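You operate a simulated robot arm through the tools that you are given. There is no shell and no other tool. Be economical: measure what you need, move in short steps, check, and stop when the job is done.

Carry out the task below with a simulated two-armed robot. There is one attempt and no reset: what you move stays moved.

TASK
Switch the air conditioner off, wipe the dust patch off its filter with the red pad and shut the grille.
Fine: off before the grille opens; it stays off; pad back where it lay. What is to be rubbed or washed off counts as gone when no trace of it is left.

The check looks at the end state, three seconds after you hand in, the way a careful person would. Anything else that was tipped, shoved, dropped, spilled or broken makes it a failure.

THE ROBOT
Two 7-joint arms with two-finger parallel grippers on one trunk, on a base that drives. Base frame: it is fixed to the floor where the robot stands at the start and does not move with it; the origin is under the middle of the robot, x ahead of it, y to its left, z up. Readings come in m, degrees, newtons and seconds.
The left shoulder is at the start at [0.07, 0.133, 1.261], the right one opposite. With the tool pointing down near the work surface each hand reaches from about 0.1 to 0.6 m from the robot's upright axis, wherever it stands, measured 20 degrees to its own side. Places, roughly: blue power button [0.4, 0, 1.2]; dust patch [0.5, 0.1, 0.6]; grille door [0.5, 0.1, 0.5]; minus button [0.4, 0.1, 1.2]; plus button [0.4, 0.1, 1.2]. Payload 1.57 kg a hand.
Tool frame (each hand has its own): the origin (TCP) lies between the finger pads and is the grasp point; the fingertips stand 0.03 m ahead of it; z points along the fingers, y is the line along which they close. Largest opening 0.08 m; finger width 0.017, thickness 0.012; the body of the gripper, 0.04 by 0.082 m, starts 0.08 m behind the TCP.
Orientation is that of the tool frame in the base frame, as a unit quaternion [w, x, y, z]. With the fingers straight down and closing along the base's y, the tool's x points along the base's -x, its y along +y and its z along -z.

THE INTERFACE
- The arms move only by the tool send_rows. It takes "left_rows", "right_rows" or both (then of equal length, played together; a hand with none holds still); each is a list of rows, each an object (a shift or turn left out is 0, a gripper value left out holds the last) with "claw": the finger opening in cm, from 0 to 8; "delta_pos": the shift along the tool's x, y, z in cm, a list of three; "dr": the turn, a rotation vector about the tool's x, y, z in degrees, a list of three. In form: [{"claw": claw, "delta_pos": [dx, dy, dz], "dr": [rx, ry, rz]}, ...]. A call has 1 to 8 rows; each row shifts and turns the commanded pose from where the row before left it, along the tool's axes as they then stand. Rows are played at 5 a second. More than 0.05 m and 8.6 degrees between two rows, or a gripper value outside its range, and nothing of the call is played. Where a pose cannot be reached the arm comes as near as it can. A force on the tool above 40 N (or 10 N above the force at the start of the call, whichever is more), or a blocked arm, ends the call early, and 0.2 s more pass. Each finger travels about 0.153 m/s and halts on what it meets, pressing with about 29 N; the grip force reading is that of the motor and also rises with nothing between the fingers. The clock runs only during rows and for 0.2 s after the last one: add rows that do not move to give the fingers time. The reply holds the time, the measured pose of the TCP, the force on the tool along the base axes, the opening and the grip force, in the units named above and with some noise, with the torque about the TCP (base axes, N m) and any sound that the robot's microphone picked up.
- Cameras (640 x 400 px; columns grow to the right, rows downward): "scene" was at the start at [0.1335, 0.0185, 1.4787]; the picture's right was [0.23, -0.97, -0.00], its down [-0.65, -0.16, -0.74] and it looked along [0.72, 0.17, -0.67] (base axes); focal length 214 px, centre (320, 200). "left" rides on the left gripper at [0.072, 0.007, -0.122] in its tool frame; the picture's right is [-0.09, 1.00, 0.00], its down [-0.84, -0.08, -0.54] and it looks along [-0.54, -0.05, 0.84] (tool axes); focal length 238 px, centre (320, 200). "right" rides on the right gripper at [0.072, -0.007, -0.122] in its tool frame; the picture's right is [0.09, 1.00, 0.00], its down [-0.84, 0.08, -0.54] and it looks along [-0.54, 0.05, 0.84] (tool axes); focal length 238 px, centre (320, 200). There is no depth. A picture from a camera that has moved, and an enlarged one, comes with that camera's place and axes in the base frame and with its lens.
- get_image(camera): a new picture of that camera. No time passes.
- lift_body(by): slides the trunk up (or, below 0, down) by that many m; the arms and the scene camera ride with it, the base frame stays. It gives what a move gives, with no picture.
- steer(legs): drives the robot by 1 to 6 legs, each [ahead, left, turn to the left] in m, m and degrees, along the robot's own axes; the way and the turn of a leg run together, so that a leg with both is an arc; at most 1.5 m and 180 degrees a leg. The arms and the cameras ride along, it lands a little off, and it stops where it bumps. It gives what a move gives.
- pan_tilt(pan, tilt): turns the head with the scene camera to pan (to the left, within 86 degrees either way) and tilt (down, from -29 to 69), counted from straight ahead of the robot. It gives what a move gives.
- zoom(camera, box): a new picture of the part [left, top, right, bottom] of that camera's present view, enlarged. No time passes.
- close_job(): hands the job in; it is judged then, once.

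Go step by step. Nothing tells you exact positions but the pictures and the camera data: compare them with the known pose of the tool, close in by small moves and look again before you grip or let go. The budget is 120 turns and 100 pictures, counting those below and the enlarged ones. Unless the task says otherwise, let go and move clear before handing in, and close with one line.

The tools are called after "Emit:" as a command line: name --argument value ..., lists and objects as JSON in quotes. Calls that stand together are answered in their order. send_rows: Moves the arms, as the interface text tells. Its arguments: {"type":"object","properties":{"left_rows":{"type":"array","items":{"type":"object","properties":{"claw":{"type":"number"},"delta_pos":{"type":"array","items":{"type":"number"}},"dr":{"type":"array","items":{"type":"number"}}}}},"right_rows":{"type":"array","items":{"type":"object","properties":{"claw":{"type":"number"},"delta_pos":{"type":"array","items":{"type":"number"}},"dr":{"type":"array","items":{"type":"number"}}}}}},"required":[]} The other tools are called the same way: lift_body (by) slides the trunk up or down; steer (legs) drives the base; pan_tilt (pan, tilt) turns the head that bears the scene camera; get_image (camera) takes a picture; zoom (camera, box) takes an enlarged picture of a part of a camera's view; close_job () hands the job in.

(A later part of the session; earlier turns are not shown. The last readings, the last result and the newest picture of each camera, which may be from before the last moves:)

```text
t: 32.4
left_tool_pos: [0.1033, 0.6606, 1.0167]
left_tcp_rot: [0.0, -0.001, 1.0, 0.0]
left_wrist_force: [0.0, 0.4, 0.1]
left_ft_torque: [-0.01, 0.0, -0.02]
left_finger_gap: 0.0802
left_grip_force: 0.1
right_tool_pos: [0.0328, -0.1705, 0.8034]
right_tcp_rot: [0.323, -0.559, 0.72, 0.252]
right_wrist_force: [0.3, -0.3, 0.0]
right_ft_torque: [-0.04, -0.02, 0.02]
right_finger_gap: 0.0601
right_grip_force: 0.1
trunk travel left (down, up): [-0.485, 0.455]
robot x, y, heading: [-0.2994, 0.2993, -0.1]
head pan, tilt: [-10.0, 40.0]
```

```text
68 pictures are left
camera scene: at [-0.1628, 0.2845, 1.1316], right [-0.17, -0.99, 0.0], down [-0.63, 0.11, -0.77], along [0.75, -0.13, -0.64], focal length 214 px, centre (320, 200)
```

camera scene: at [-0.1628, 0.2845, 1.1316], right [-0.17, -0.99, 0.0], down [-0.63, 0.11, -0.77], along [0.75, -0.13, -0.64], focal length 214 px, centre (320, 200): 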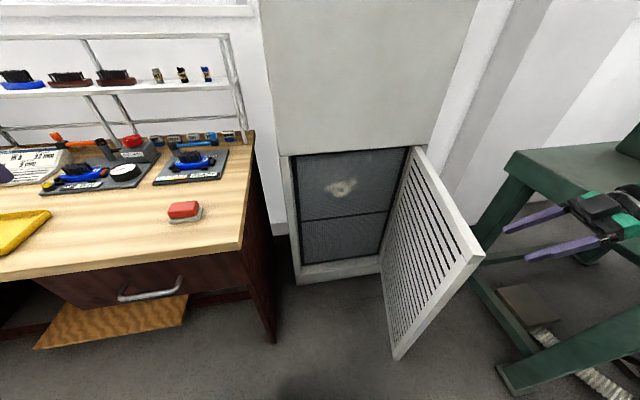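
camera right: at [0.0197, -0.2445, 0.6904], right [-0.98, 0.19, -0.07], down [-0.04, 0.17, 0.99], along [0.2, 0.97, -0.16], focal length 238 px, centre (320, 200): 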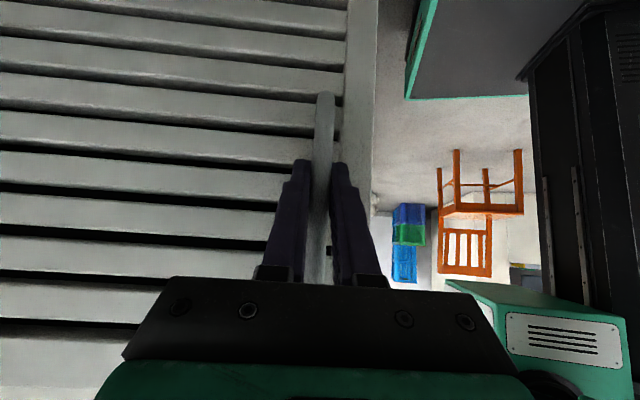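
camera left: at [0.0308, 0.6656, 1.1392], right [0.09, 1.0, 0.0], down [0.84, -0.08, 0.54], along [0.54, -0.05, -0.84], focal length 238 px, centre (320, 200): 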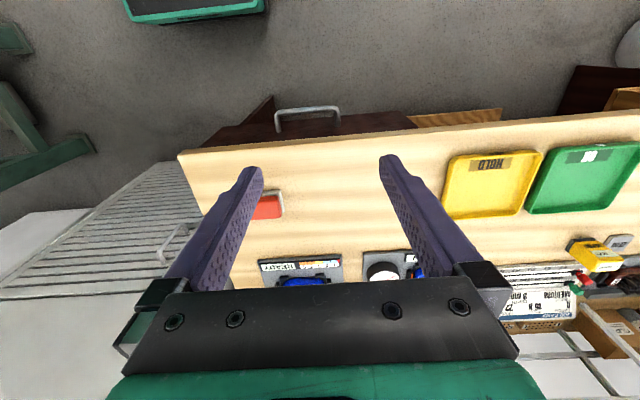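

The door stays put. I'll raise the right hand above the door's height and turn it forward, out of the way.

Emit:
send_rows --right_rows '[{"delta_pos": [-3.3, 0, -3]}, {"delta_pos": [-3.3, 0, -3]}, {"delta_pos": [-3.3, 0, -3]}, {"dr": [6.2, 0, 5.5], "delta_pos": [-1, 0, -1]}, {"dr": [6.2, 0, 5.5], "delta_pos": [-1, 0, -1]}, {"dr": [6.2, 0, 5.5]}, {"dr": [6.2, 0, 5.5]}, {"dr": [6.2, 0, 5.5]}]'

Emit:
zoom --camera "left" --box '[160, 120, 420, 300]'

Emit:
zoom --camera "scene" --box '[130, 170, 270, 260]'

Emit:
zoom --camera "scene" --box '[270, 130, 430, 290]'

```text
t: 34.2
left_tool_pos: [0.1037, 0.6606, 1.0152]
left_tcp_rot: [0.0, -0.001, 1.0, 0.0]
left_wrist_force: [0.1, 0.1, -0.9]
left_ft_torque: [-0.01, 0.03, 0.01]
left_finger_gap: 0.0802
left_grip_force: 0.1
right_tool_pos: [0.0265, -0.1585, 0.9002]
right_tcp_rot: [0.391, -0.267, 0.872, 0.12]
right_wrist_force: [-0.2, 0.7, 0.1]
right_ft_torque: [0.02, 0.02, -0.04]
right_finger_gap: 0.0598
right_grip_force: 0.0
right hand out of reach, approached as far as the arm can: row 2, 3
trunk travel left (down, up): [-0.485, 0.455]
robot x, y, heading: [-0.2961, 0.2999, -0.2]
head pan, tilt: [-10.0, 40.0]
```

```text
2.22 times, centred on (290, 210) of left
camera zoom: at [0.0309, 0.6657, 1.1391], right [0.09, 1.0, 0.0], down [0.84, -0.08, 0.54], along [0.54, -0.05, -0.84], focal length 530 px, centre (387, 178)
```

zoom: 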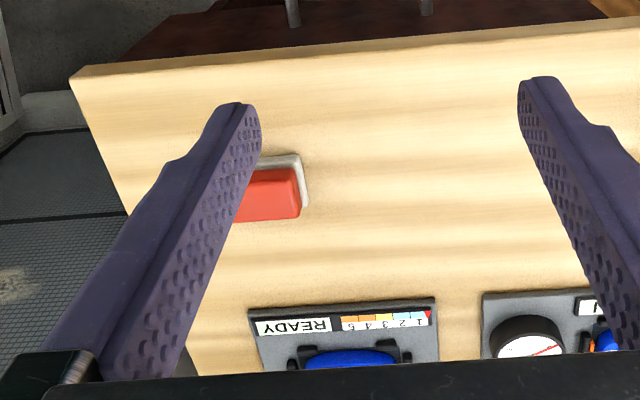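

```text
4.44 times, centred on (200, 215) of scene
camera zoom: at [-0.1626, 0.2842, 1.1317], right [-0.17, -0.99, 0.0], down [-0.63, 0.11, -0.77], along [0.75, -0.13, -0.64], focal length 953 px, centre (853, 133)
```

zoom: 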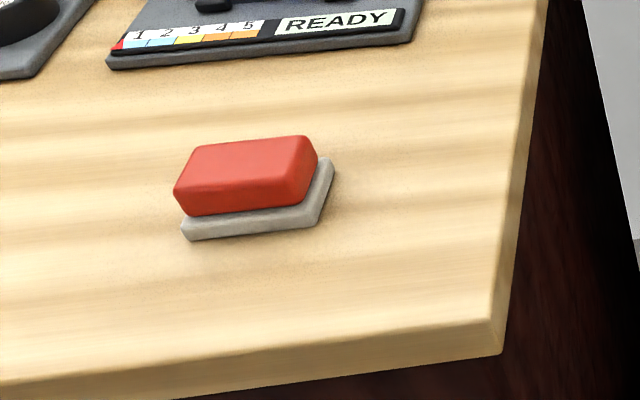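

```text
2.50 times, centred on (350, 210) of scene
camera zoom: at [-0.1626, 0.2842, 1.1317], right [-0.17, -0.99, 0.0], down [-0.63, 0.11, -0.77], along [0.75, -0.13, -0.64], focal length 536 px, centre (245, 175)
```

zoom: 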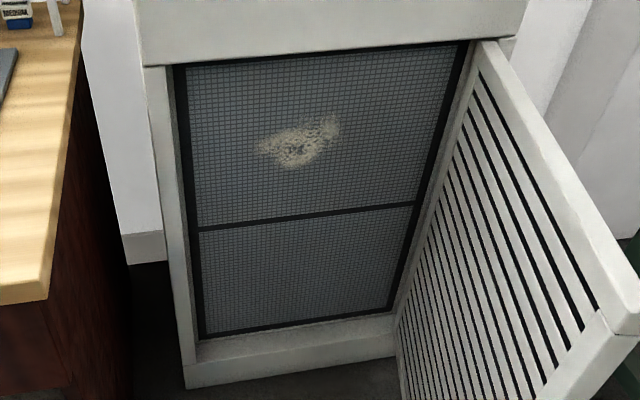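

The pad is a red block on a grey sponge, centre ≈[0.27, 0.546], red part about 6 cm wide along y. I'll drive 10 cm ahead and bring the left hand above it.

Emit:
steer --legs '[[0.1, 0, 0]]'

Emit:
send_rows --left_rows '[{"claw": 8, "delta_pos": [-1.5, -2.5, 1]}, {"delta_pos": [-1.5, -2.5, 2]}, {"delta_pos": [-1.5, -2.5, 2]}, {"delta_pos": [0, -2.5, 2]}]'

Emit:
get_image --camera "left"

Emit:
get_image --camera "scene"

```text
t: 35.3
left_tool_pos: [0.2038, 0.6609, 1.0157]
left_tcp_rot: [0.0, -0.001, 1.0, 0.0]
left_wrist_force: [0.0, -0.4, -0.2]
left_ft_torque: [-0.03, -0.01, 0.01]
left_finger_gap: 0.0802
left_grip_force: 0.1
right_tool_pos: [0.1264, -0.1577, 0.8973]
right_tcp_rot: [0.391, -0.269, 0.872, 0.12]
right_wrist_force: [0.4, -0.6, 0.1]
right_ft_torque: [0.01, 0.02, -0.02]
right_finger_gap: 0.06
right_grip_force: 0.0
trunk travel left (down, up): [-0.485, 0.455]
robot x, y, heading: [-0.1964, 0.2993, 0.2]
head pan, tilt: [-10.0, 40.0]
```

```text
t: 36.3
left_tool_pos: [0.2486, 0.5587, 0.9462]
left_tcp_rot: [0.001, 0.0, 1.0, 0.0]
left_wrist_force: [-1.0, -0.3, -0.2]
left_ft_torque: [0.03, -0.01, 0.02]
left_finger_gap: 0.0798
left_grip_force: 0.0
right_tool_pos: [0.1266, -0.1577, 0.8986]
right_tcp_rot: [0.391, -0.27, 0.872, 0.121]
right_wrist_force: [0.0, 1.4, -0.2]
right_ft_torque: [0.0, 0.0, 0.0]
right_finger_gap: 0.0601
right_grip_force: 0.0
trunk travel left (down, up): [-0.485, 0.455]
robot x, y, heading: [-0.2016, 0.2974, 0.3]
head pan, tilt: [-10.0, 40.0]
```

```text
64 pictures are left
camera left: at [0.1764, 0.5643, 1.0692], right [0.09, 1.0, 0.0], down [0.84, -0.08, 0.54], along [0.54, -0.05, -0.84], focal length 238 px, centre (320, 200)
```

left: 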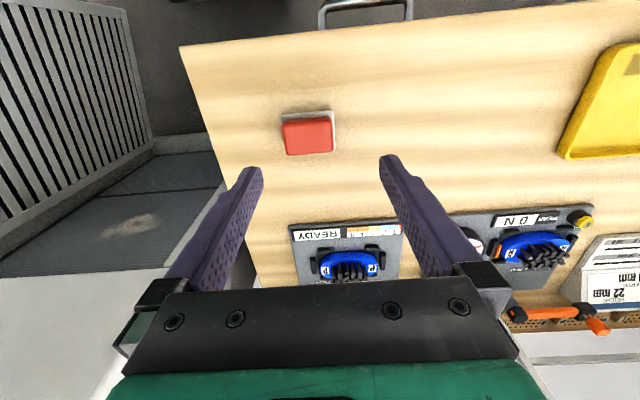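

```text
63 pictures are left
camera scene: at [-0.062, 0.2838, 1.1316], right [-0.17, -0.98, 0.0], down [-0.63, 0.11, -0.77], along [0.75, -0.13, -0.64], focal length 214 px, centre (320, 200)
```

scene: 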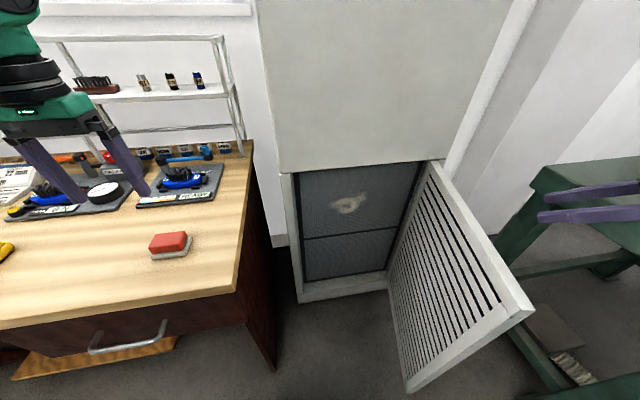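

Pad centre refined to ≈[0.260, 0.541], top ≈0.79. I'll descend above it and check.

Emit:
send_rows --left_rows '[{"delta_pos": [-1.2, -1.8, 2]}, {"delta_pos": [0, 0, 4]}, {"delta_pos": [0, 0, 3]}]'

Emit:
get_image --camera "left"

Emit:
zoom --camera "scene" --box '[80, 150, 240, 290]'

```text
t: 37.1
left_tool_pos: [0.2604, 0.5415, 0.8551]
left_tcp_rot: [0.0, 0.0, 1.0, 0.0]
left_wrist_force: [-0.2, -0.1, -0.2]
left_ft_torque: [0.01, 0.01, 0.01]
left_finger_gap: 0.0799
left_grip_force: 0.2
right_tool_pos: [0.1266, -0.1578, 0.899]
right_tcp_rot: [0.39, -0.268, 0.872, 0.12]
right_wrist_force: [-0.6, 0.1, 0.0]
right_ft_torque: [-0.01, -0.01, 0.0]
right_finger_gap: 0.0602
right_grip_force: 0.0
trunk travel left (down, up): [-0.485, 0.455]
robot x, y, heading: [-0.2, 0.2981, 0.2]
head pan, tilt: [-10.0, 40.0]
```

```text
62 pictures are left
camera left: at [0.1886, 0.5466, 0.9786], right [0.09, 1.0, 0.0], down [0.84, -0.08, 0.54], along [0.54, -0.05, -0.84], focal length 238 px, centre (320, 200)
```

left: 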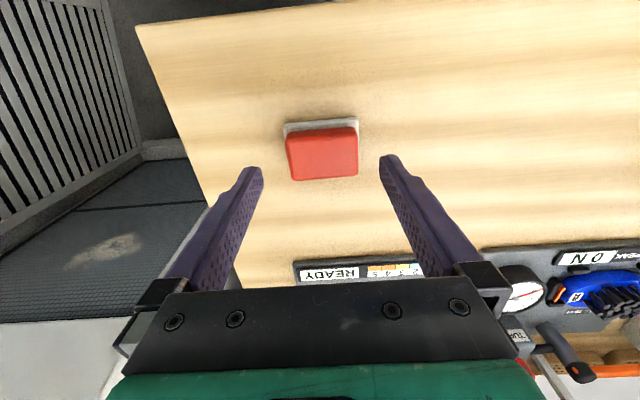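

```text
2.86 times, centred on (160, 220) of scene
camera zoom: at [-0.0615, 0.284, 1.1316], right [-0.17, -0.98, 0.0], down [-0.63, 0.11, -0.77], along [0.75, -0.13, -0.64], focal length 613 px, centre (777, 143)
```

zoom: 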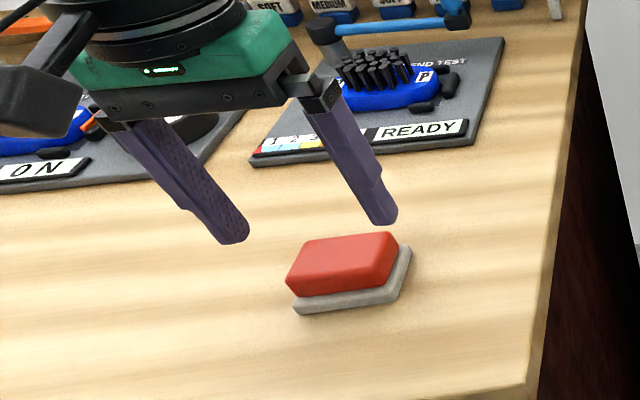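

Well centred. I'll descend the last 4.7 cm and grip the red block.

Emit:
send_rows --left_rows '[{"delta_pos": [-0.2, 0, 2.5]}, {"delta_pos": [0, 0, 1.5]}, {"delta_pos": [0, 0, 0.7]}, {"claw": 0}, {"claw": 0}, {"claw": 0}]'

Emit:
zoom --camera "scene" --box '[80, 150, 240, 290]'

Emit:
get_image --camera "left"

```text
t: 38.5
left_tool_pos: [0.2623, 0.5412, 0.8089]
left_tcp_rot: [0.0, -0.001, 1.0, 0.0]
left_wrist_force: [-0.1, 0.9, 0.5]
left_ft_torque: [0.02, 0.0, 0.02]
left_finger_gap: 0.0592
left_grip_force: 29.2
right_tool_pos: [0.1261, -0.1573, 0.8981]
right_tcp_rot: [0.39, -0.269, 0.872, 0.12]
right_wrist_force: [0.7, -1.2, 0.4]
right_ft_torque: [0.01, 0.01, 0.0]
right_finger_gap: 0.0602
right_grip_force: 0.0
trunk travel left (down, up): [-0.485, 0.455]
robot x, y, heading: [-0.1982, 0.2981, 0.1]
head pan, tilt: [-10.0, 40.0]
```

```text
2.86 times, centred on (160, 220) of scene
camera zoom: at [-0.062, 0.2842, 1.1316], right [-0.17, -0.98, 0.0], down [-0.63, 0.11, -0.77], along [0.75, -0.13, -0.64], focal length 613 px, centre (777, 143)
```

zoom: 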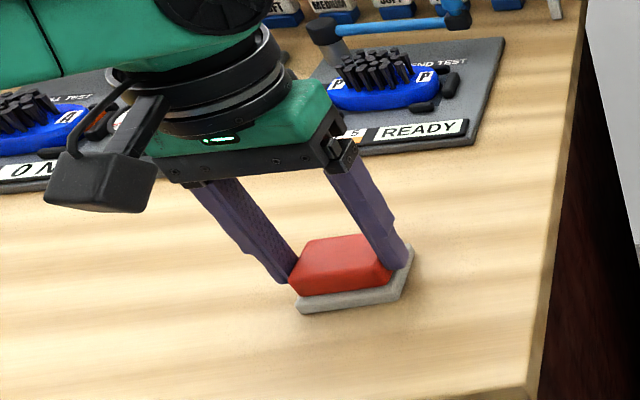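

```text
59 pictures are left
camera left: at [0.1906, 0.5469, 0.9321], right [0.09, 1.0, 0.0], down [0.84, -0.08, 0.54], along [0.54, -0.05, -0.84], focal length 238 px, centre (320, 200)
```

left: 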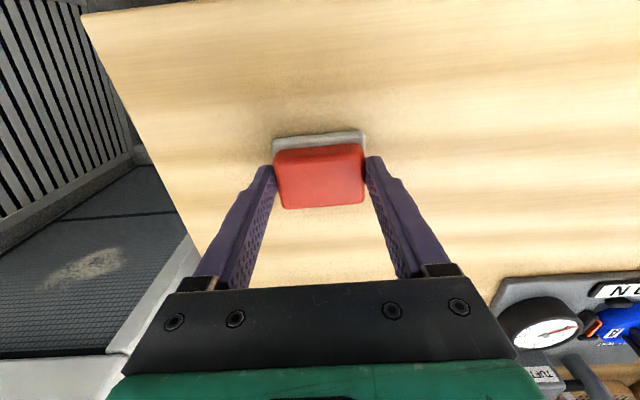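

The pad is gripped (TCP [0.262, 0.541, 0.809] is the place to return to). I'll lift it straight up and carry it right, clear of the table edge.

Emit:
send_rows --left_rows '[{"delta_pos": [0, 0, -3]}, {"delta_pos": [0, 0, -4]}, {"delta_pos": [0, 0, -4]}, {"delta_pos": [0, 0, -4]}, {"delta_pos": [1, -4.5, 0]}, {"delta_pos": [1, -4.5, 0]}, {"delta_pos": [1, -4.5, 0]}, {"delta_pos": [1, -4.5, 0]}]'

Emit:
send_rows --left_rows '[{"delta_pos": [0, -4.5, 0]}, {"dr": [0, -8, 0]}, {"dr": [0, -8, 0]}, {"dr": [0, -8, 0]}, {"dr": [0, -8, 0]}, {"dr": [0, -8, 0]}, {"dr": [0, -8, 0]}]'

Emit:
get_image --camera "left"

Emit:
get_image --camera "scene"

```text
t: 40.3
left_tool_pos: [0.2049, 0.3877, 0.9514]
left_tcp_rot: [0.001, 0.0, 1.0, 0.001]
left_wrist_force: [-0.2, -0.5, 0.6]
left_ft_torque: [0.04, -0.02, -0.01]
left_finger_gap: 0.0001
left_grip_force: 21.2
left hand out of reach, approached as far as the arm can: row 7, 8
right_tool_pos: [0.1235, -0.1566, 0.8988]
right_tcp_rot: [0.391, -0.268, 0.872, 0.119]
right_wrist_force: [-0.7, -0.3, 0.0]
right_ft_torque: [-0.02, 0.01, 0.0]
right_finger_gap: 0.0601
right_grip_force: 0.0
trunk travel left (down, up): [-0.485, 0.455]
robot x, y, heading: [-0.2023, 0.2994, 0.0]
head pan, tilt: [-10.0, 40.0]
```

```text
t: 41.9
left_tool_pos: [0.1974, 0.3762, 0.9524]
left_tcp_rot: [0.408, 0.0, 0.913, 0.0]
left_wrist_force: [-0.8, 0.3, -0.3]
left_ft_torque: [0.01, 0.01, 0.01]
left_finger_gap: 0.0001
left_grip_force: 21.3
left hand out of reach, approached as far as the arm can: row 1, 7
right_tool_pos: [0.126, -0.1574, 0.8982]
right_tcp_rot: [0.39, -0.269, 0.872, 0.12]
right_wrist_force: [-0.4, 0.6, -0.2]
right_ft_torque: [0.02, 0.01, -0.02]
right_finger_gap: 0.0599
right_grip_force: 0.1
trunk travel left (down, up): [-0.485, 0.455]
robot x, y, heading: [-0.1958, 0.2998, 0.3]
head pan, tilt: [-10.0, 40.0]
```

```text
58 pictures are left
camera left: at [0.058, 0.3829, 0.9809], right [0.06, 1.0, 0.07], down [0.15, -0.08, 0.98], along [0.99, -0.05, -0.16], focal length 238 px, centre (320, 200)
```

left: 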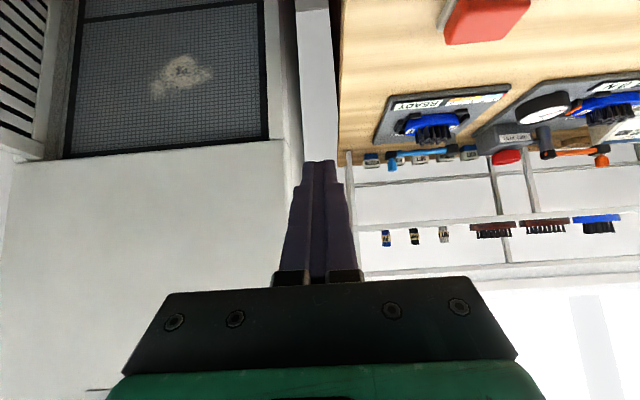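

```text
57 pictures are left
camera scene: at [-0.0623, 0.2841, 1.1317], right [-0.17, -0.98, 0.0], down [-0.63, 0.11, -0.77], along [0.75, -0.13, -0.64], focal length 214 px, centre (320, 200)
```

scene: 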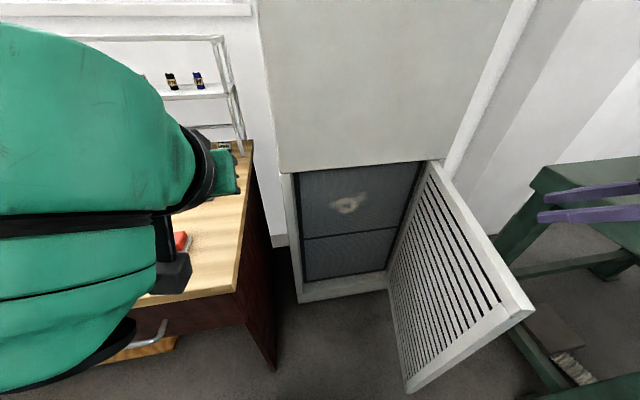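

The fingers slipped off the pad on the lift; it still lies on the table. Before regrasping I'll test, empty-handed, whether the left arm can reach a level pose toward the patch.

Emit:
send_rows --left_rows '[{"delta_pos": [1.9, -3, 2.5]}, {"delta_pos": [1.9, -3, 2.5]}, {"delta_pos": [1.9, -3, 2.5]}, {"delta_pos": [1.9, -2.6, 2.9]}, {"delta_pos": [1.9, -2.6, 2.9]}, {"delta_pos": [1.9, -2.6, 2.9]}]'

Emit:
get_image --camera "left"

Emit:
get_image --camera "scene"

```text
t: 43.3
left_tool_pos: [0.2304, 0.3242, 0.7886]
left_tcp_rot: [0.407, 0.001, 0.913, -0.002]
left_wrist_force: [0.2, -0.1, -1.2]
left_ft_torque: [0.02, 0.01, 0.02]
left_finger_gap: 0.0
left_grip_force: 21.4
left hand out of reach, approached as far as the arm can: row 3, 4, 5, 6
right_tool_pos: [0.127, -0.1578, 0.8993]
right_tcp_rot: [0.39, -0.269, 0.872, 0.12]
right_wrist_force: [0.1, 0.0, 0.0]
right_ft_torque: [0.02, 0.01, 0.0]
right_finger_gap: 0.0598
right_grip_force: 0.0
trunk travel left (down, up): [-0.485, 0.455]
robot x, y, heading: [-0.1966, 0.2989, 0.1]
head pan, tilt: [-10.0, 40.0]
```

```text
56 pictures are left
camera left: at [0.0914, 0.3302, 0.8194], right [0.06, 1.0, 0.07], down [0.16, -0.08, 0.98], along [0.99, -0.05, -0.16], focal length 238 px, centre (320, 200)
```

left: 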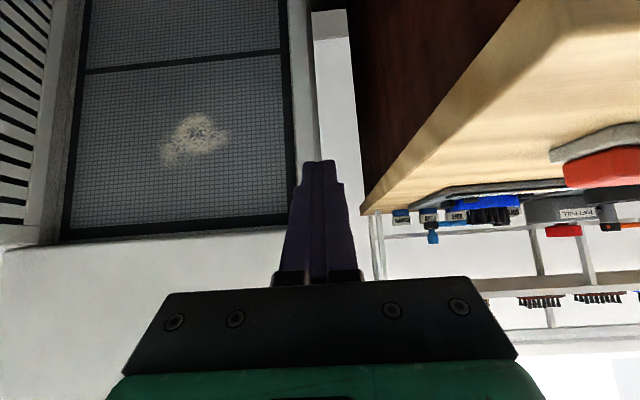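

```text
55 pictures are left
camera scene: at [-0.0619, 0.2843, 1.1316], right [-0.17, -0.98, 0.0], down [-0.63, 0.11, -0.77], along [0.75, -0.13, -0.64], focal length 214 px, centre (320, 200)
```

scene: 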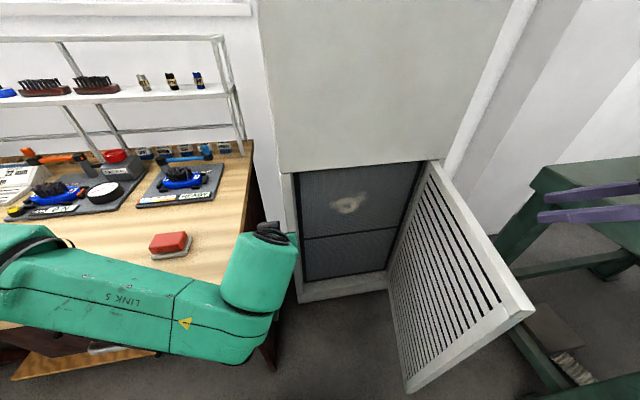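

The left arm can't reach inward, while the right arm handled that area well. I'll retract the left arm and do pad and wiping with the right arm, with the base placed to suit.

Emit:
send_rows --left_rows '[{"delta_pos": [-1.9, 2.6, -2.9]}, {"delta_pos": [-1.9, 2.6, -2.9]}, {"delta_pos": [-1.9, 2.6, -2.9]}, {"delta_pos": [-1.9, 3, -2.5]}, {"delta_pos": [-1.9, 3, -2.5]}, {"delta_pos": [-1.9, 3, -2.5]}]'

Emit:
send_rows --left_rows '[{"dr": [0, 8, 0]}, {"dr": [0, 8, 0]}, {"dr": [0, 8, 0]}, {"dr": [0, 8, 0]}, {"dr": [0, 8, 0]}, {"dr": [0, 8, 0]}, {"delta_pos": [0, 4.5, -1]}, {"delta_pos": [0, 4.5, -1]}]'

Emit:
send_rows --left_rows '[{"delta_pos": [0.5, 4.5, -1]}, {"delta_pos": [0.5, 4.5, -1]}, {"delta_pos": [0.5, 4.5, -1]}]'

Emit:
get_image --camera "left"

Emit:
get_image --camera "scene"

```text
t: 44.7
left_tool_pos: [0.2169, 0.4726, 0.9913]
left_tcp_rot: [0.405, 0.0, 0.914, 0.0]
left_wrist_force: [0.1, -0.7, 0.3]
left_ft_torque: [0.01, -0.01, -0.03]
left_finger_gap: 0.0
left_grip_force: 21.2
left hand out of reach, approached as far as the arm can: row 1, 2, 3
right_tool_pos: [0.1253, -0.1573, 0.8991]
right_tcp_rot: [0.39, -0.27, 0.872, 0.121]
right_wrist_force: [-0.4, -0.2, 0.1]
right_ft_torque: [0.02, 0.01, -0.03]
right_finger_gap: 0.06
right_grip_force: 0.0
trunk travel left (down, up): [-0.485, 0.455]
robot x, y, heading: [-0.2001, 0.298, 0.3]
head pan, tilt: [-10.0, 40.0]
```

```text
t: 46.5
left_tool_pos: [0.2181, 0.5637, 1.0125]
left_tcp_rot: [0.0, -0.001, 1.0, 0.0]
left_wrist_force: [1.2, -0.5, -0.1]
left_ft_torque: [-0.01, 0.0, -0.02]
left_finger_gap: 0.0
left_grip_force: 21.6
right_tool_pos: [0.127, -0.1581, 0.8984]
right_tcp_rot: [0.39, -0.269, 0.873, 0.119]
right_wrist_force: [0.7, -0.8, 0.1]
right_ft_torque: [-0.01, -0.03, -0.03]
right_finger_gap: 0.0601
right_grip_force: 0.0
trunk travel left (down, up): [-0.485, 0.455]
robot x, y, heading: [-0.1979, 0.2987, -0.1]
head pan, tilt: [-10.0, 40.0]
```

```text
t: 47.3
left_tool_pos: [0.2018, 0.6972, 1.0433]
left_tcp_rot: [0.0, -0.001, 1.0, 0.0]
left_wrist_force: [-0.6, -0.2, 1.2]
left_ft_torque: [0.0, 0.02, -0.01]
left_finger_gap: 0.0
left_grip_force: 21.2
right_tool_pos: [0.1267, -0.1562, 0.8993]
right_tcp_rot: [0.391, -0.269, 0.872, 0.119]
right_wrist_force: [0.6, 0.5, -0.2]
right_ft_torque: [-0.02, 0.02, 0.01]
right_finger_gap: 0.0598
right_grip_force: 0.0
trunk travel left (down, up): [-0.485, 0.455]
robot x, y, heading: [-0.2006, 0.2978, -0.1]
head pan, tilt: [-10.0, 40.0]
```

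```text
54 pictures are left
camera left: at [0.1295, 0.7035, 1.1665], right [0.09, 1.0, 0.0], down [0.84, -0.08, 0.54], along [0.54, -0.05, -0.84], focal length 238 px, centre (320, 200)
```

left: 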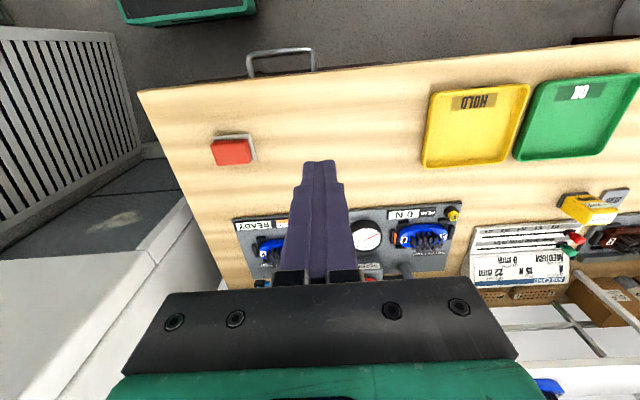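

```text
53 pictures are left
camera scene: at [-0.0619, 0.2846, 1.1316], right [-0.17, -0.98, 0.0], down [-0.63, 0.11, -0.77], along [0.75, -0.13, -0.64], focal length 214 px, centre (320, 200)
```

scene: 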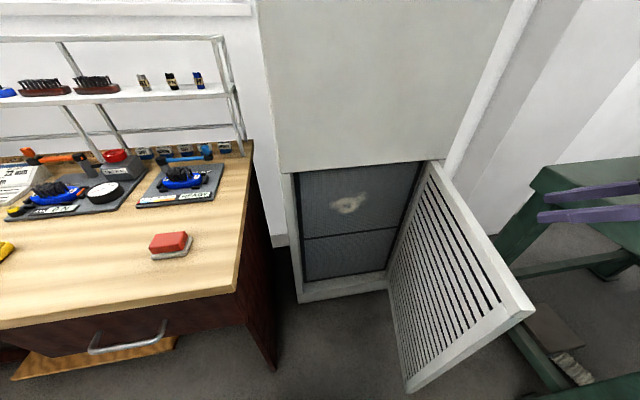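

The pad hasn't moved. I'll raise the trunk for table work, back out, move left and come forward so the pad lies in the right hand's area.

Emit:
lift_body --by 0.25

Emit:
steer --legs '[[-0.12, 0, 0], [0, 0.45, 0], [0.1, 0, 0]]'

Emit:
pan_tilt --pan -20 --tilt 45

Emit:
get_image --camera "scene"

```text
t: 49.9
left_tool_pos: [0.2026, 0.6967, 1.2937]
left_tcp_rot: [-0.001, -0.001, 1.0, 0.0]
left_wrist_force: [0.6, 0.2, 0.7]
left_ft_torque: [-0.01, -0.01, 0.05]
left_finger_gap: 0.0
left_grip_force: 21.0
right_tool_pos: [0.126, -0.1572, 1.149]
right_tcp_rot: [0.391, -0.268, 0.872, 0.12]
right_wrist_force: [-0.2, 1.0, -0.6]
right_ft_torque: [0.01, -0.03, 0.04]
right_finger_gap: 0.06
right_grip_force: 0.1
trunk travel left (down, up): [-0.735, 0.205]
robot x, y, heading: [-0.1956, 0.3005, 0.2]
head pan, tilt: [-10.0, 40.0]
```

```text
t: 54.2
left_tool_pos: [0.1762, 1.1487, 1.2952]
left_tcp_rot: [0.001, -0.004, 1.0, 0.0]
left_wrist_force: [0.3, -1.0, -0.5]
left_ft_torque: [0.0, 0.02, 0.01]
left_finger_gap: 0.0
left_grip_force: 21.6
right_tool_pos: [0.1065, 0.2929, 1.1508]
right_tcp_rot: [0.39, -0.272, 0.871, 0.122]
right_wrist_force: [0.8, -0.1, -0.3]
right_ft_torque: [0.03, 0.01, -0.01]
right_finger_gap: 0.06
right_grip_force: 0.1
trunk travel left (down, up): [-0.735, 0.205]
robot x, y, heading: [-0.2208, 0.7513, 0.2]
head pan, tilt: [-10.0, 40.0]
```

```text
t: 54.9
left_tool_pos: [0.1784, 1.1473, 1.2935]
left_tcp_rot: [-0.001, -0.003, 1.0, 0.0]
left_wrist_force: [0.1, -0.4, 0.1]
left_ft_torque: [0.01, 0.06, 0.01]
left_finger_gap: 0.0
left_grip_force: 21.8
right_tool_pos: [0.1089, 0.2925, 1.1482]
right_tcp_rot: [0.391, -0.272, 0.871, 0.122]
right_wrist_force: [0.7, 0.9, -0.3]
right_ft_torque: [-0.01, 0.0, 0.02]
right_finger_gap: 0.0599
right_grip_force: 0.1
trunk travel left (down, up): [-0.735, 0.205]
robot x, y, heading: [-0.2211, 0.748, 0.8]
head pan, tilt: [-20.0, 45.0]
```

```text
52 pictures are left
camera scene: at [-0.0895, 0.72, 1.3743], right [-0.33, -0.94, 0.0], down [-0.67, 0.24, -0.71], along [0.67, -0.24, -0.71], focal length 214 px, centre (320, 200)
```

scene: 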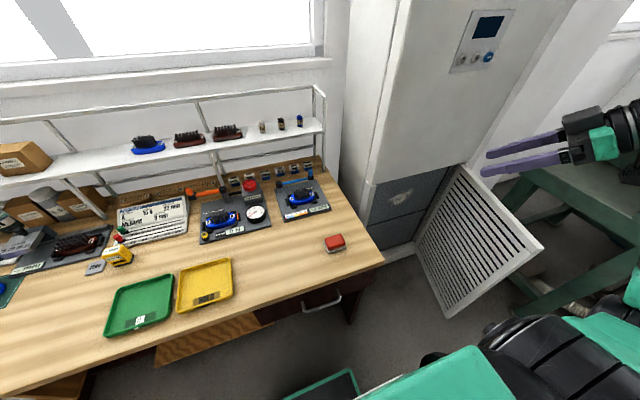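

Door still open and stable. I'll return the right hand to pointing straight down.

Emit:
send_rows --right_rows '[{"claw": 8, "dr": [6.3, 0, 5.6]}, {"dr": [6.3, 0, 5.6]}, {"dr": [6.3, 0, 5.6]}, {"dr": [6.3, 0, 5.6]}, {"dr": [0, 8.3, 0]}, {"dr": [0, 8.3, 0]}, {"dr": [0, 8.3, 0]}, {"dr": [0, 8.3, 0]}]'

Emit:
send_rows --right_rows '[{"dr": [0, 8.3, 0]}, {"dr": [0, 6, 0]}]'

```text
t: 56.7
left_tool_pos: [0.1775, 1.1475, 1.2939]
left_tcp_rot: [0.0, -0.004, 1.0, 0.0]
left_wrist_force: [0.7, -0.2, 0.3]
left_ft_torque: [0.01, 0.01, 0.0]
left_finger_gap: 0.0
left_grip_force: 21.4
right_tool_pos: [0.1097, 0.2931, 1.1489]
right_tcp_rot: [0.133, -0.009, 0.991, 0.0]
right_wrist_force: [0.2, 0.4, -1.1]
right_ft_torque: [0.0, 0.0, 0.02]
right_finger_gap: 0.08
right_grip_force: 0.1
trunk travel left (down, up): [-0.735, 0.205]
robot x, y, heading: [-0.218, 0.7497, 0.4]
head pan, tilt: [-20.0, 45.0]
```

```text
t: 57.3
left_tool_pos: [0.1779, 1.1477, 1.294]
left_tcp_rot: [0.0, -0.003, 1.0, 0.0]
left_wrist_force: [0.8, 0.0, -0.8]
left_ft_torque: [0.0, -0.02, 0.0]
left_finger_gap: 0.0
left_grip_force: 21.4
right_tool_pos: [0.1085, 0.2928, 1.1494]
right_tcp_rot: [0.131, -0.008, 0.991, 0.0]
right_wrist_force: [-0.5, 0.2, 0.9]
right_ft_torque: [-0.02, -0.02, 0.03]
right_finger_gap: 0.0797
right_grip_force: 0.1
right hand out of reach, approached as far as the arm can: row 1, 2
trunk travel left (down, up): [-0.735, 0.205]
robot x, y, heading: [-0.2199, 0.7476, 0.4]
head pan, tilt: [-20.0, 45.0]
```

Emit:
send_rows --right_rows '[{"delta_pos": [-1.9, 3.1, 2.5]}, {"delta_pos": [-1.9, 3.1, 2.5]}, {"delta_pos": [-1.9, 3.1, 2.5]}, {"delta_pos": [-1.9, 3.1, 2.5]}, {"delta_pos": [-1.9, 3.1, 2.5]}, {"delta_pos": [-1.9, 3.1, 2.5]}, {"delta_pos": [-1.9, 3.1, 2.5]}, {"delta_pos": [-1.9, 3.1, 2.5]}]'

Emit:
get_image --camera "right"

```text
t: 59.1
left_tool_pos: [0.1794, 1.1492, 1.2932]
left_tcp_rot: [0.0, -0.003, 1.0, 0.0]
left_wrist_force: [-0.8, 0.1, 0.0]
left_ft_torque: [-0.02, 0.03, 0.04]
left_finger_gap: 0.0001
left_grip_force: 21.0
right_tool_pos: [0.3033, 0.5438, 0.9947]
right_tcp_rot: [0.132, -0.007, 0.991, 0.0]
right_wrist_force: [0.0, 0.2, -0.5]
right_ft_torque: [0.0, 0.01, 0.01]
right_finger_gap: 0.0801
right_grip_force: 0.0
trunk travel left (down, up): [-0.735, 0.205]
robot x, y, heading: [-0.2207, 0.749, 0.3]
head pan, tilt: [-20.0, 45.0]
```

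```text
51 pictures are left
camera right: at [0.2019, 0.5358, 1.0926], right [-0.1, 0.99, -0.03], down [0.67, 0.09, 0.74], along [0.74, 0.06, -0.67], focal length 238 px, centre (320, 200)
```

right: 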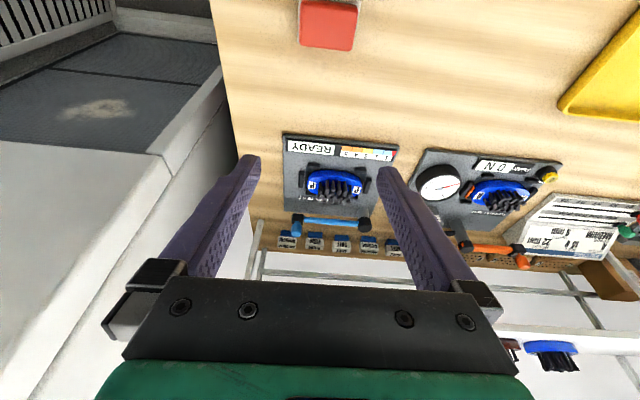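

Emit:
send_rows --right_rows '[{"dr": [0, 7.6, 0]}, {"dr": [0.9, 7.6, 0]}, {"delta_pos": [2, 0, 2]}, {"delta_pos": [2.2, 0, 3]}, {"delta_pos": [0, 0, 4]}]'

Emit:
get_image --camera "right"

```text
t: 60.3
left_tool_pos: [0.1793, 1.1475, 1.2926]
left_tcp_rot: [-0.001, -0.003, 1.0, -0.001]
left_wrist_force: [0.7, 0.0, 0.6]
left_ft_torque: [0.03, 0.01, -0.01]
left_finger_gap: 0.0
left_grip_force: 21.4
right_tool_pos: [0.2626, 0.5409, 0.9035]
right_tcp_rot: [-0.002, -0.007, 1.0, -0.008]
right_wrist_force: [-0.7, 0.4, 0.6]
right_ft_torque: [0.0, 0.02, 0.0]
right_finger_gap: 0.08
right_grip_force: 0.0
trunk travel left (down, up): [-0.735, 0.205]
robot x, y, heading: [-0.2194, 0.7496, 0.5]
head pan, tilt: [-20.0, 45.0]
```

```text
50 pictures are left
camera right: at [0.1896, 0.5357, 1.0252], right [-0.11, 0.99, -0.02], down [0.84, 0.1, 0.54], along [0.54, 0.04, -0.84], focal length 238 px, centre (320, 200)
```

right: 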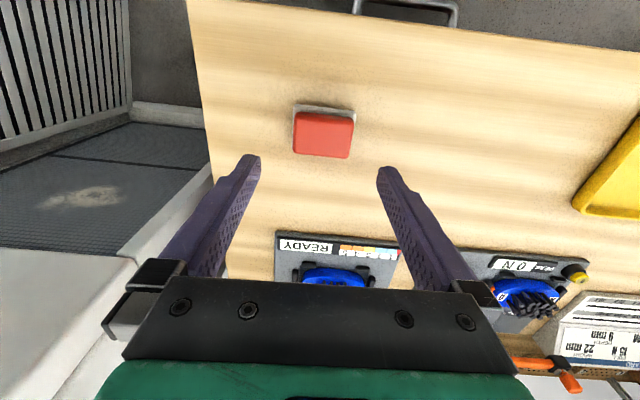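

Aligned over the pad. I'll descend deeper this time, watching for contact.

Emit:
send_rows --right_rows '[{"delta_pos": [0, 0.05, 4], "dr": [0, 0, 0]}, {"delta_pos": [0, 0, 3]}, {"delta_pos": [0, 0, 2.5]}, {"delta_pos": [0, 0, 0.4]}, {"delta_pos": [0, 0, 0.4]}]'

Emit:
zoom --camera "right" --box '[220, 100, 420, 250]'

Emit:
zoom --camera "scene" --box '[270, 190, 410, 290]'

```text
t: 61.5
left_tool_pos: [0.1781, 1.1475, 1.2938]
left_tcp_rot: [0.0, -0.004, 1.0, 0.0]
left_wrist_force: [-0.4, -1.0, -0.2]
left_ft_torque: [-0.02, -0.02, 0.01]
left_finger_gap: 0.0
left_grip_force: 21.2
right_tool_pos: [0.2497, 0.5337, 0.8135]
right_tcp_rot: [0.0, -0.007, 1.0, -0.009]
right_wrist_force: [0.0, 0.6, -0.1]
right_ft_torque: [-0.02, 0.03, 0.02]
right_finger_gap: 0.0801
right_grip_force: 0.1
right hand out of reach, approached as far as the arm can: row 3, 5
trunk travel left (down, up): [-0.735, 0.205]
robot x, y, heading: [-0.217, 0.7432, 0.4]
head pan, tilt: [-20.0, 45.0]
```

```text
2.67 times, centred on (320, 175) of right
camera zoom: at [0.1769, 0.5278, 0.9344], right [-0.11, 0.99, -0.02], down [0.84, 0.1, 0.54], along [0.54, 0.04, -0.84], focal length 636 px, centre (320, 267)
```

zoom: 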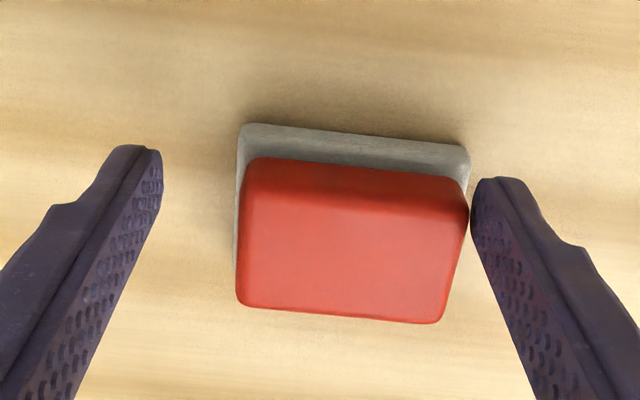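

```text
4.00 times, centred on (340, 240) of scene
camera zoom: at [-0.0901, 0.7201, 1.3743], right [-0.33, -0.94, 0.0], down [-0.67, 0.24, -0.71], along [0.67, -0.24, -0.71], focal length 858 px, centre (240, 40)
```

zoom: 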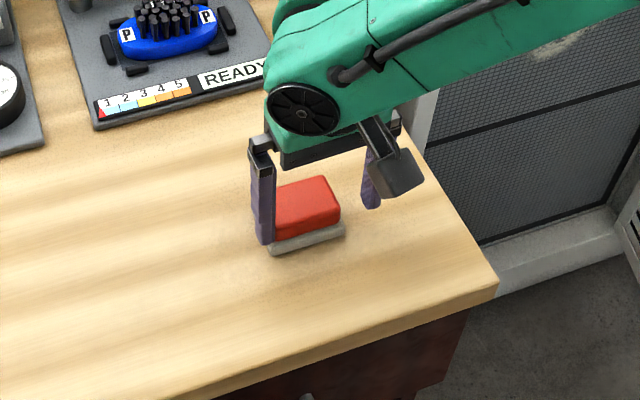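

The arm is at a limit here; the left finger is beside the pad but not gripping. I'll lift clear and lower the trunk, the geometry that worked with the other arm.

Emit:
send_rows --right_rows '[{"delta_pos": [0, -0.2, -3]}, {"delta_pos": [0, 0, -4]}, {"delta_pos": [0, 0, -4]}, {"delta_pos": [0, 0, -4]}]'

Emit:
lift_body --by -0.12

Emit:
send_rows --right_rows '[{"delta_pos": [0, 0, -4]}, {"delta_pos": [0, 0, -4]}, {"delta_pos": [0, 0, -4]}]'

Emit:
lift_body --by -0.13

Emit:
get_image --camera "right"

Emit:
get_image --camera "scene"

```text
t: 62.5
left_tool_pos: [0.177, 1.1468, 1.2927]
left_tcp_rot: [0.001, -0.004, 1.0, 0.001]
left_wrist_force: [0.3, 0.2, 0.4]
left_ft_torque: [-0.01, -0.03, 0.01]
left_finger_gap: 0.0004
left_grip_force: 21.6
right_tool_pos: [0.2499, 0.5349, 0.9637]
right_tcp_rot: [0.0, -0.009, 1.0, -0.008]
right_wrist_force: [-0.3, -0.1, -0.3]
right_ft_torque: [0.01, -0.02, 0.0]
right_finger_gap: 0.0799
right_grip_force: 0.0
trunk travel left (down, up): [-0.735, 0.205]
robot x, y, heading: [-0.2187, 0.7468, 0.1]
head pan, tilt: [-20.0, 45.0]
```

```text
t: 64.0
left_tool_pos: [0.1772, 1.1476, 1.1743]
left_tcp_rot: [0.0, -0.004, 1.0, -0.001]
left_wrist_force: [0.5, -0.2, -0.5]
left_ft_torque: [-0.03, 0.01, 0.04]
left_finger_gap: 0.0
left_grip_force: 21.1
right_tool_pos: [0.2495, 0.5335, 0.8436]
right_tcp_rot: [-0.001, -0.007, 1.0, -0.009]
right_wrist_force: [0.9, -0.1, -0.2]
right_ft_torque: [-0.01, 0.02, 0.02]
right_finger_gap: 0.0801
right_grip_force: 0.0
trunk travel left (down, up): [-0.615, 0.325]
robot x, y, heading: [-0.2203, 0.7493, 0.3]
head pan, tilt: [-20.0, 45.0]
```

```text
t: 64.8
left_tool_pos: [0.1772, 1.1481, 1.1744]
left_tcp_rot: [0.001, -0.003, 1.0, -0.001]
left_wrist_force: [0.1, -0.2, 0.0]
left_ft_torque: [-0.01, 0.02, 0.01]
left_finger_gap: 0.0
left_grip_force: 21.2
right_tool_pos: [0.2493, 0.5357, 0.9666]
right_tcp_rot: [0.0, -0.008, 1.0, -0.008]
right_wrist_force: [-0.7, 0.1, 1.0]
right_ft_torque: [0.01, 0.0, 0.0]
right_finger_gap: 0.08
right_grip_force: 0.0
trunk travel left (down, up): [-0.615, 0.325]
robot x, y, heading: [-0.2192, 0.7483, 0.4]
head pan, tilt: [-20.0, 45.0]
```

```text
t: 66.4
left_tool_pos: [0.1776, 1.1467, 1.0442]
left_tcp_rot: [0.0, -0.005, 1.0, 0.0]
left_wrist_force: [0.0, 0.3, -0.9]
left_ft_torque: [0.01, 0.05, 0.0]
left_finger_gap: 0.0
left_grip_force: 20.9
right_tool_pos: [0.2489, 0.5372, 0.8342]
right_tcp_rot: [0.0, -0.007, 1.0, -0.009]
right_wrist_force: [-0.5, 0.2, 0.3]
right_ft_torque: [0.01, -0.03, 0.02]
right_finger_gap: 0.0799
right_grip_force: 0.0
trunk travel left (down, up): [-0.485, 0.455]
robot x, y, heading: [-0.2162, 0.7467, 0.5]
head pan, tilt: [-20.0, 45.0]
```

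```text
47 pictures are left
camera right: at [0.1769, 0.5311, 0.956], right [-0.11, 0.99, -0.02], down [0.84, 0.1, 0.54], along [0.54, 0.04, -0.84], focal length 238 px, centre (320, 200)
```

right: 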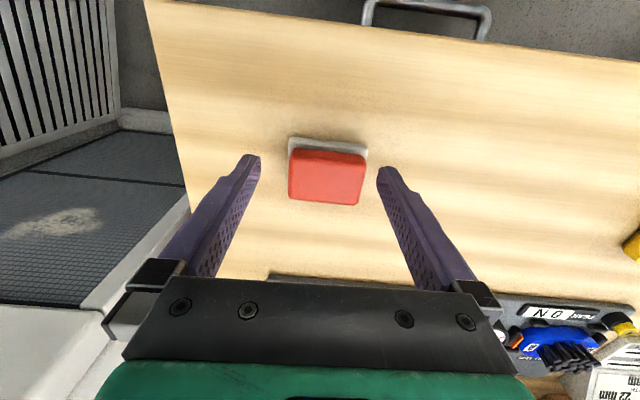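

```text
46 pictures are left
camera scene: at [-0.0908, 0.7199, 1.1244], right [-0.33, -0.94, 0.0], down [-0.67, 0.24, -0.71], along [0.67, -0.24, -0.71], focal length 214 px, centre (320, 200)
```

scene: 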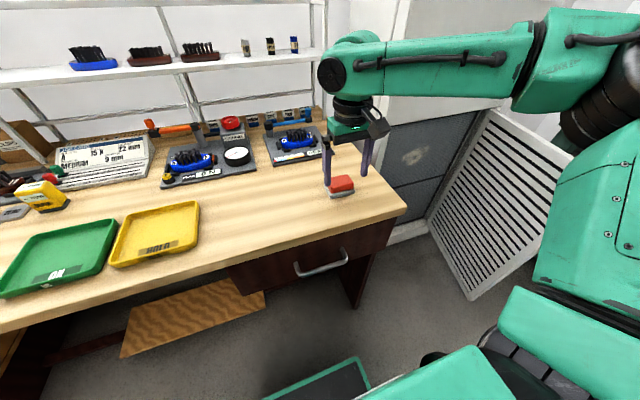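

Better geometry now. I'll centre (1 cm ahead, 0.5 cm left) and descend.

Emit:
send_rows --right_rows '[{"delta_pos": [-1.0, 0.45, 0]}, {"delta_pos": [0, 0, 1.3]}, {"delta_pos": [0, 0, 1.3]}, {"delta_pos": [0, 0, 0.5]}]'

Emit:
zoom --camera "right" --box '[220, 100, 420, 250]'

Emit:
zoom --camera "scene" --box '[290, 120, 410, 220]'

```text
t: 67.4
left_tool_pos: [0.1776, 1.1467, 1.0439]
left_tcp_rot: [-0.001, -0.003, 1.0, 0.0]
left_wrist_force: [0.4, 0.2, 0.6]
left_ft_torque: [0.0, 0.0, -0.02]
left_finger_gap: 0.0
left_grip_force: 20.7
right_tool_pos: [0.2594, 0.5407, 0.8037]
right_tcp_rot: [-0.001, -0.007, 1.0, -0.008]
right_wrist_force: [0.5, 0.1, 0.4]
right_ft_torque: [0.03, 0.02, -0.01]
right_finger_gap: 0.08
right_grip_force: 0.1
trunk travel left (down, up): [-0.485, 0.455]
robot x, y, heading: [-0.2187, 0.7495, 0.3]
head pan, tilt: [-20.0, 45.0]
```

```text
2.67 times, centred on (320, 175) of right
camera zoom: at [0.1869, 0.5351, 0.9248], right [-0.11, 0.99, -0.02], down [0.84, 0.1, 0.54], along [0.54, 0.04, -0.84], focal length 636 px, centre (320, 267)
```

zoom: 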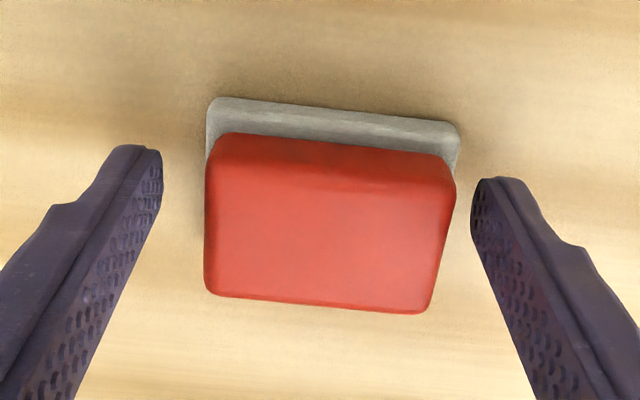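

```text
4.00 times, centred on (350, 170) of scene
camera zoom: at [-0.0906, 0.7199, 1.1244], right [-0.33, -0.94, 0.0], down [-0.67, 0.24, -0.71], along [0.67, -0.24, -0.71], focal length 858 px, centre (200, 320)
```

zoom: 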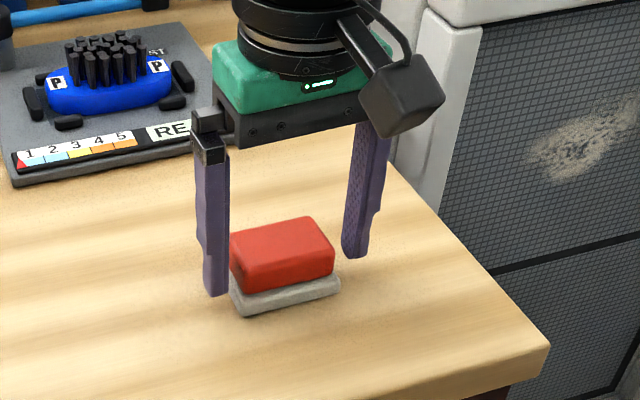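

Centred. I'll go 2–3 mm lower, close, and lift very slowly to test the hold.

Emit:
send_rows --right_rows '[{"delta_pos": [-0.2, 0, 0.25]}, {"claw": 0}, {"claw": 0}, {"claw": 0}, {"delta_pos": [0, 0, -0.4]}, {"delta_pos": [0, 0, -0.4]}, {"delta_pos": [0, 0, -0.4]}]'

Emit:
zoom --camera "scene" --box '[290, 120, 410, 220]'

```text
t: 69.0
left_tool_pos: [0.1775, 1.1469, 1.0441]
left_tcp_rot: [-0.001, -0.003, 1.0, -0.001]
left_wrist_force: [-0.2, 0.4, -0.8]
left_ft_torque: [-0.04, 0.01, 0.0]
left_finger_gap: 0.0002
left_grip_force: 21.3
right_tool_pos: [0.2615, 0.5405, 0.8128]
right_tcp_rot: [0.0, -0.007, 1.0, -0.008]
right_wrist_force: [-0.8, 0.6, 0.3]
right_ft_torque: [-0.01, -0.01, -0.01]
right_finger_gap: 0.0624
right_grip_force: 28.9
trunk travel left (down, up): [-0.485, 0.455]
robot x, y, heading: [-0.2214, 0.7516, 0.1]
head pan, tilt: [-20.0, 45.0]
```

```text
4.00 times, centred on (350, 170) of scene
camera zoom: at [-0.0906, 0.7199, 1.1243], right [-0.33, -0.94, 0.0], down [-0.67, 0.24, -0.71], along [0.67, -0.24, -0.71], focal length 858 px, centre (200, 320)
```

zoom: 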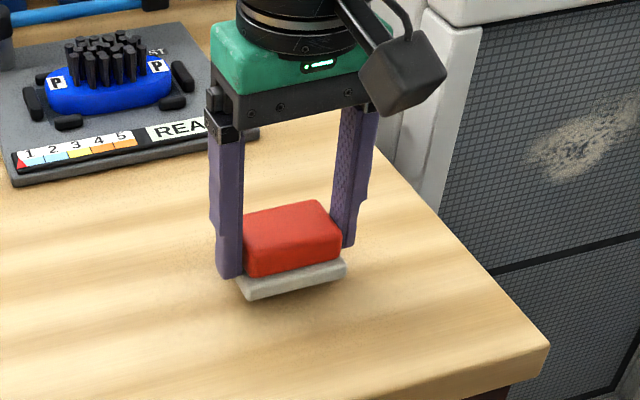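

The pad is held this time (gap 6.2 cm; grasp TCP was [0.261, 0.540, 0.801]). I'll lift slowly, then back the base out and move right.

Emit:
send_rows --right_rows '[{"delta_pos": [0, 0, -1]}, {"delta_pos": [0, 0, -2]}, {"delta_pos": [0, 0, -2]}, {"delta_pos": [0, 0, -2]}, {"delta_pos": [0, 0, -2]}, {"delta_pos": [0, 0, -2]}]'

Emit:
steer --legs '[[-0.1, 0, 0], [0, -0.54, 0]]'

Emit:
pan_tilt --pan -10 --tilt 45

Emit:
get_image --camera "scene"

```text
t: 70.4
left_tool_pos: [0.1772, 1.1466, 1.0442]
left_tcp_rot: [0.002, -0.003, 1.0, 0.0]
left_wrist_force: [0.1, 0.0, 0.3]
left_ft_torque: [-0.01, 0.01, 0.01]
left_finger_gap: 0.0
left_grip_force: 20.8
right_tool_pos: [0.2623, 0.5428, 0.9232]
right_tcp_rot: [-0.001, -0.008, 1.0, -0.009]
right_wrist_force: [0.4, 0.8, -0.4]
right_ft_torque: [-0.01, 0.0, 0.03]
right_finger_gap: 0.0625
right_grip_force: 29.1
trunk travel left (down, up): [-0.485, 0.455]
robot x, y, heading: [-0.2202, 0.7514, 0.4]
head pan, tilt: [-20.0, 45.0]
```

```text
t: 74.3
left_tool_pos: [0.0805, 0.6021, 1.0444]
left_tcp_rot: [0.0, -0.007, 1.0, 0.0]
left_wrist_force: [0.6, 0.5, -1.1]
left_ft_torque: [0.03, 0.01, 0.0]
left_finger_gap: 0.0002
left_grip_force: 21.3
right_tool_pos: [0.168, -0.0013, 0.9233]
right_tcp_rot: [0.0, -0.01, 1.0, -0.009]
right_wrist_force: [-0.4, -1.1, 0.1]
right_ft_torque: [0.0, -0.03, -0.02]
right_finger_gap: 0.062
right_grip_force: 28.6
trunk travel left (down, up): [-0.485, 0.455]
robot x, y, heading: [-0.3162, 0.1991, 0.8]
head pan, tilt: [-20.0, 45.0]
```

```text
t: 75.0
left_tool_pos: [0.0808, 0.6036, 1.0437]
left_tcp_rot: [0.0, -0.007, 1.0, 0.001]
left_wrist_force: [0.5, 0.1, 0.6]
left_ft_torque: [-0.01, 0.03, -0.02]
left_finger_gap: 0.0001
left_grip_force: 21.1
right_tool_pos: [0.1679, -0.0014, 0.9228]
right_tcp_rot: [-0.001, -0.01, 1.0, -0.009]
right_wrist_force: [0.5, -0.3, 0.8]
right_ft_torque: [-0.01, -0.01, 0.0]
right_finger_gap: 0.062
right_grip_force: 29.3
trunk travel left (down, up): [-0.485, 0.455]
robot x, y, heading: [-0.3142, 0.2011, 1.0]
head pan, tilt: [-10.0, 45.0]
```

```text
42 pictures are left
camera scene: at [-0.1815, 0.1879, 1.1243], right [-0.16, -0.99, 0.0], down [-0.7, 0.11, -0.71], along [0.7, -0.11, -0.71], focal length 214 px, centre (320, 200)
```

scene: 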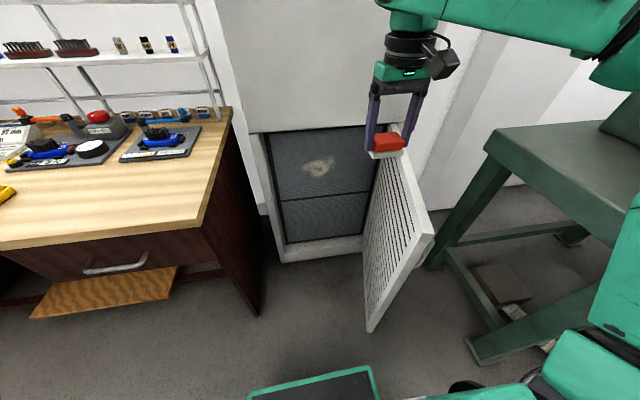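

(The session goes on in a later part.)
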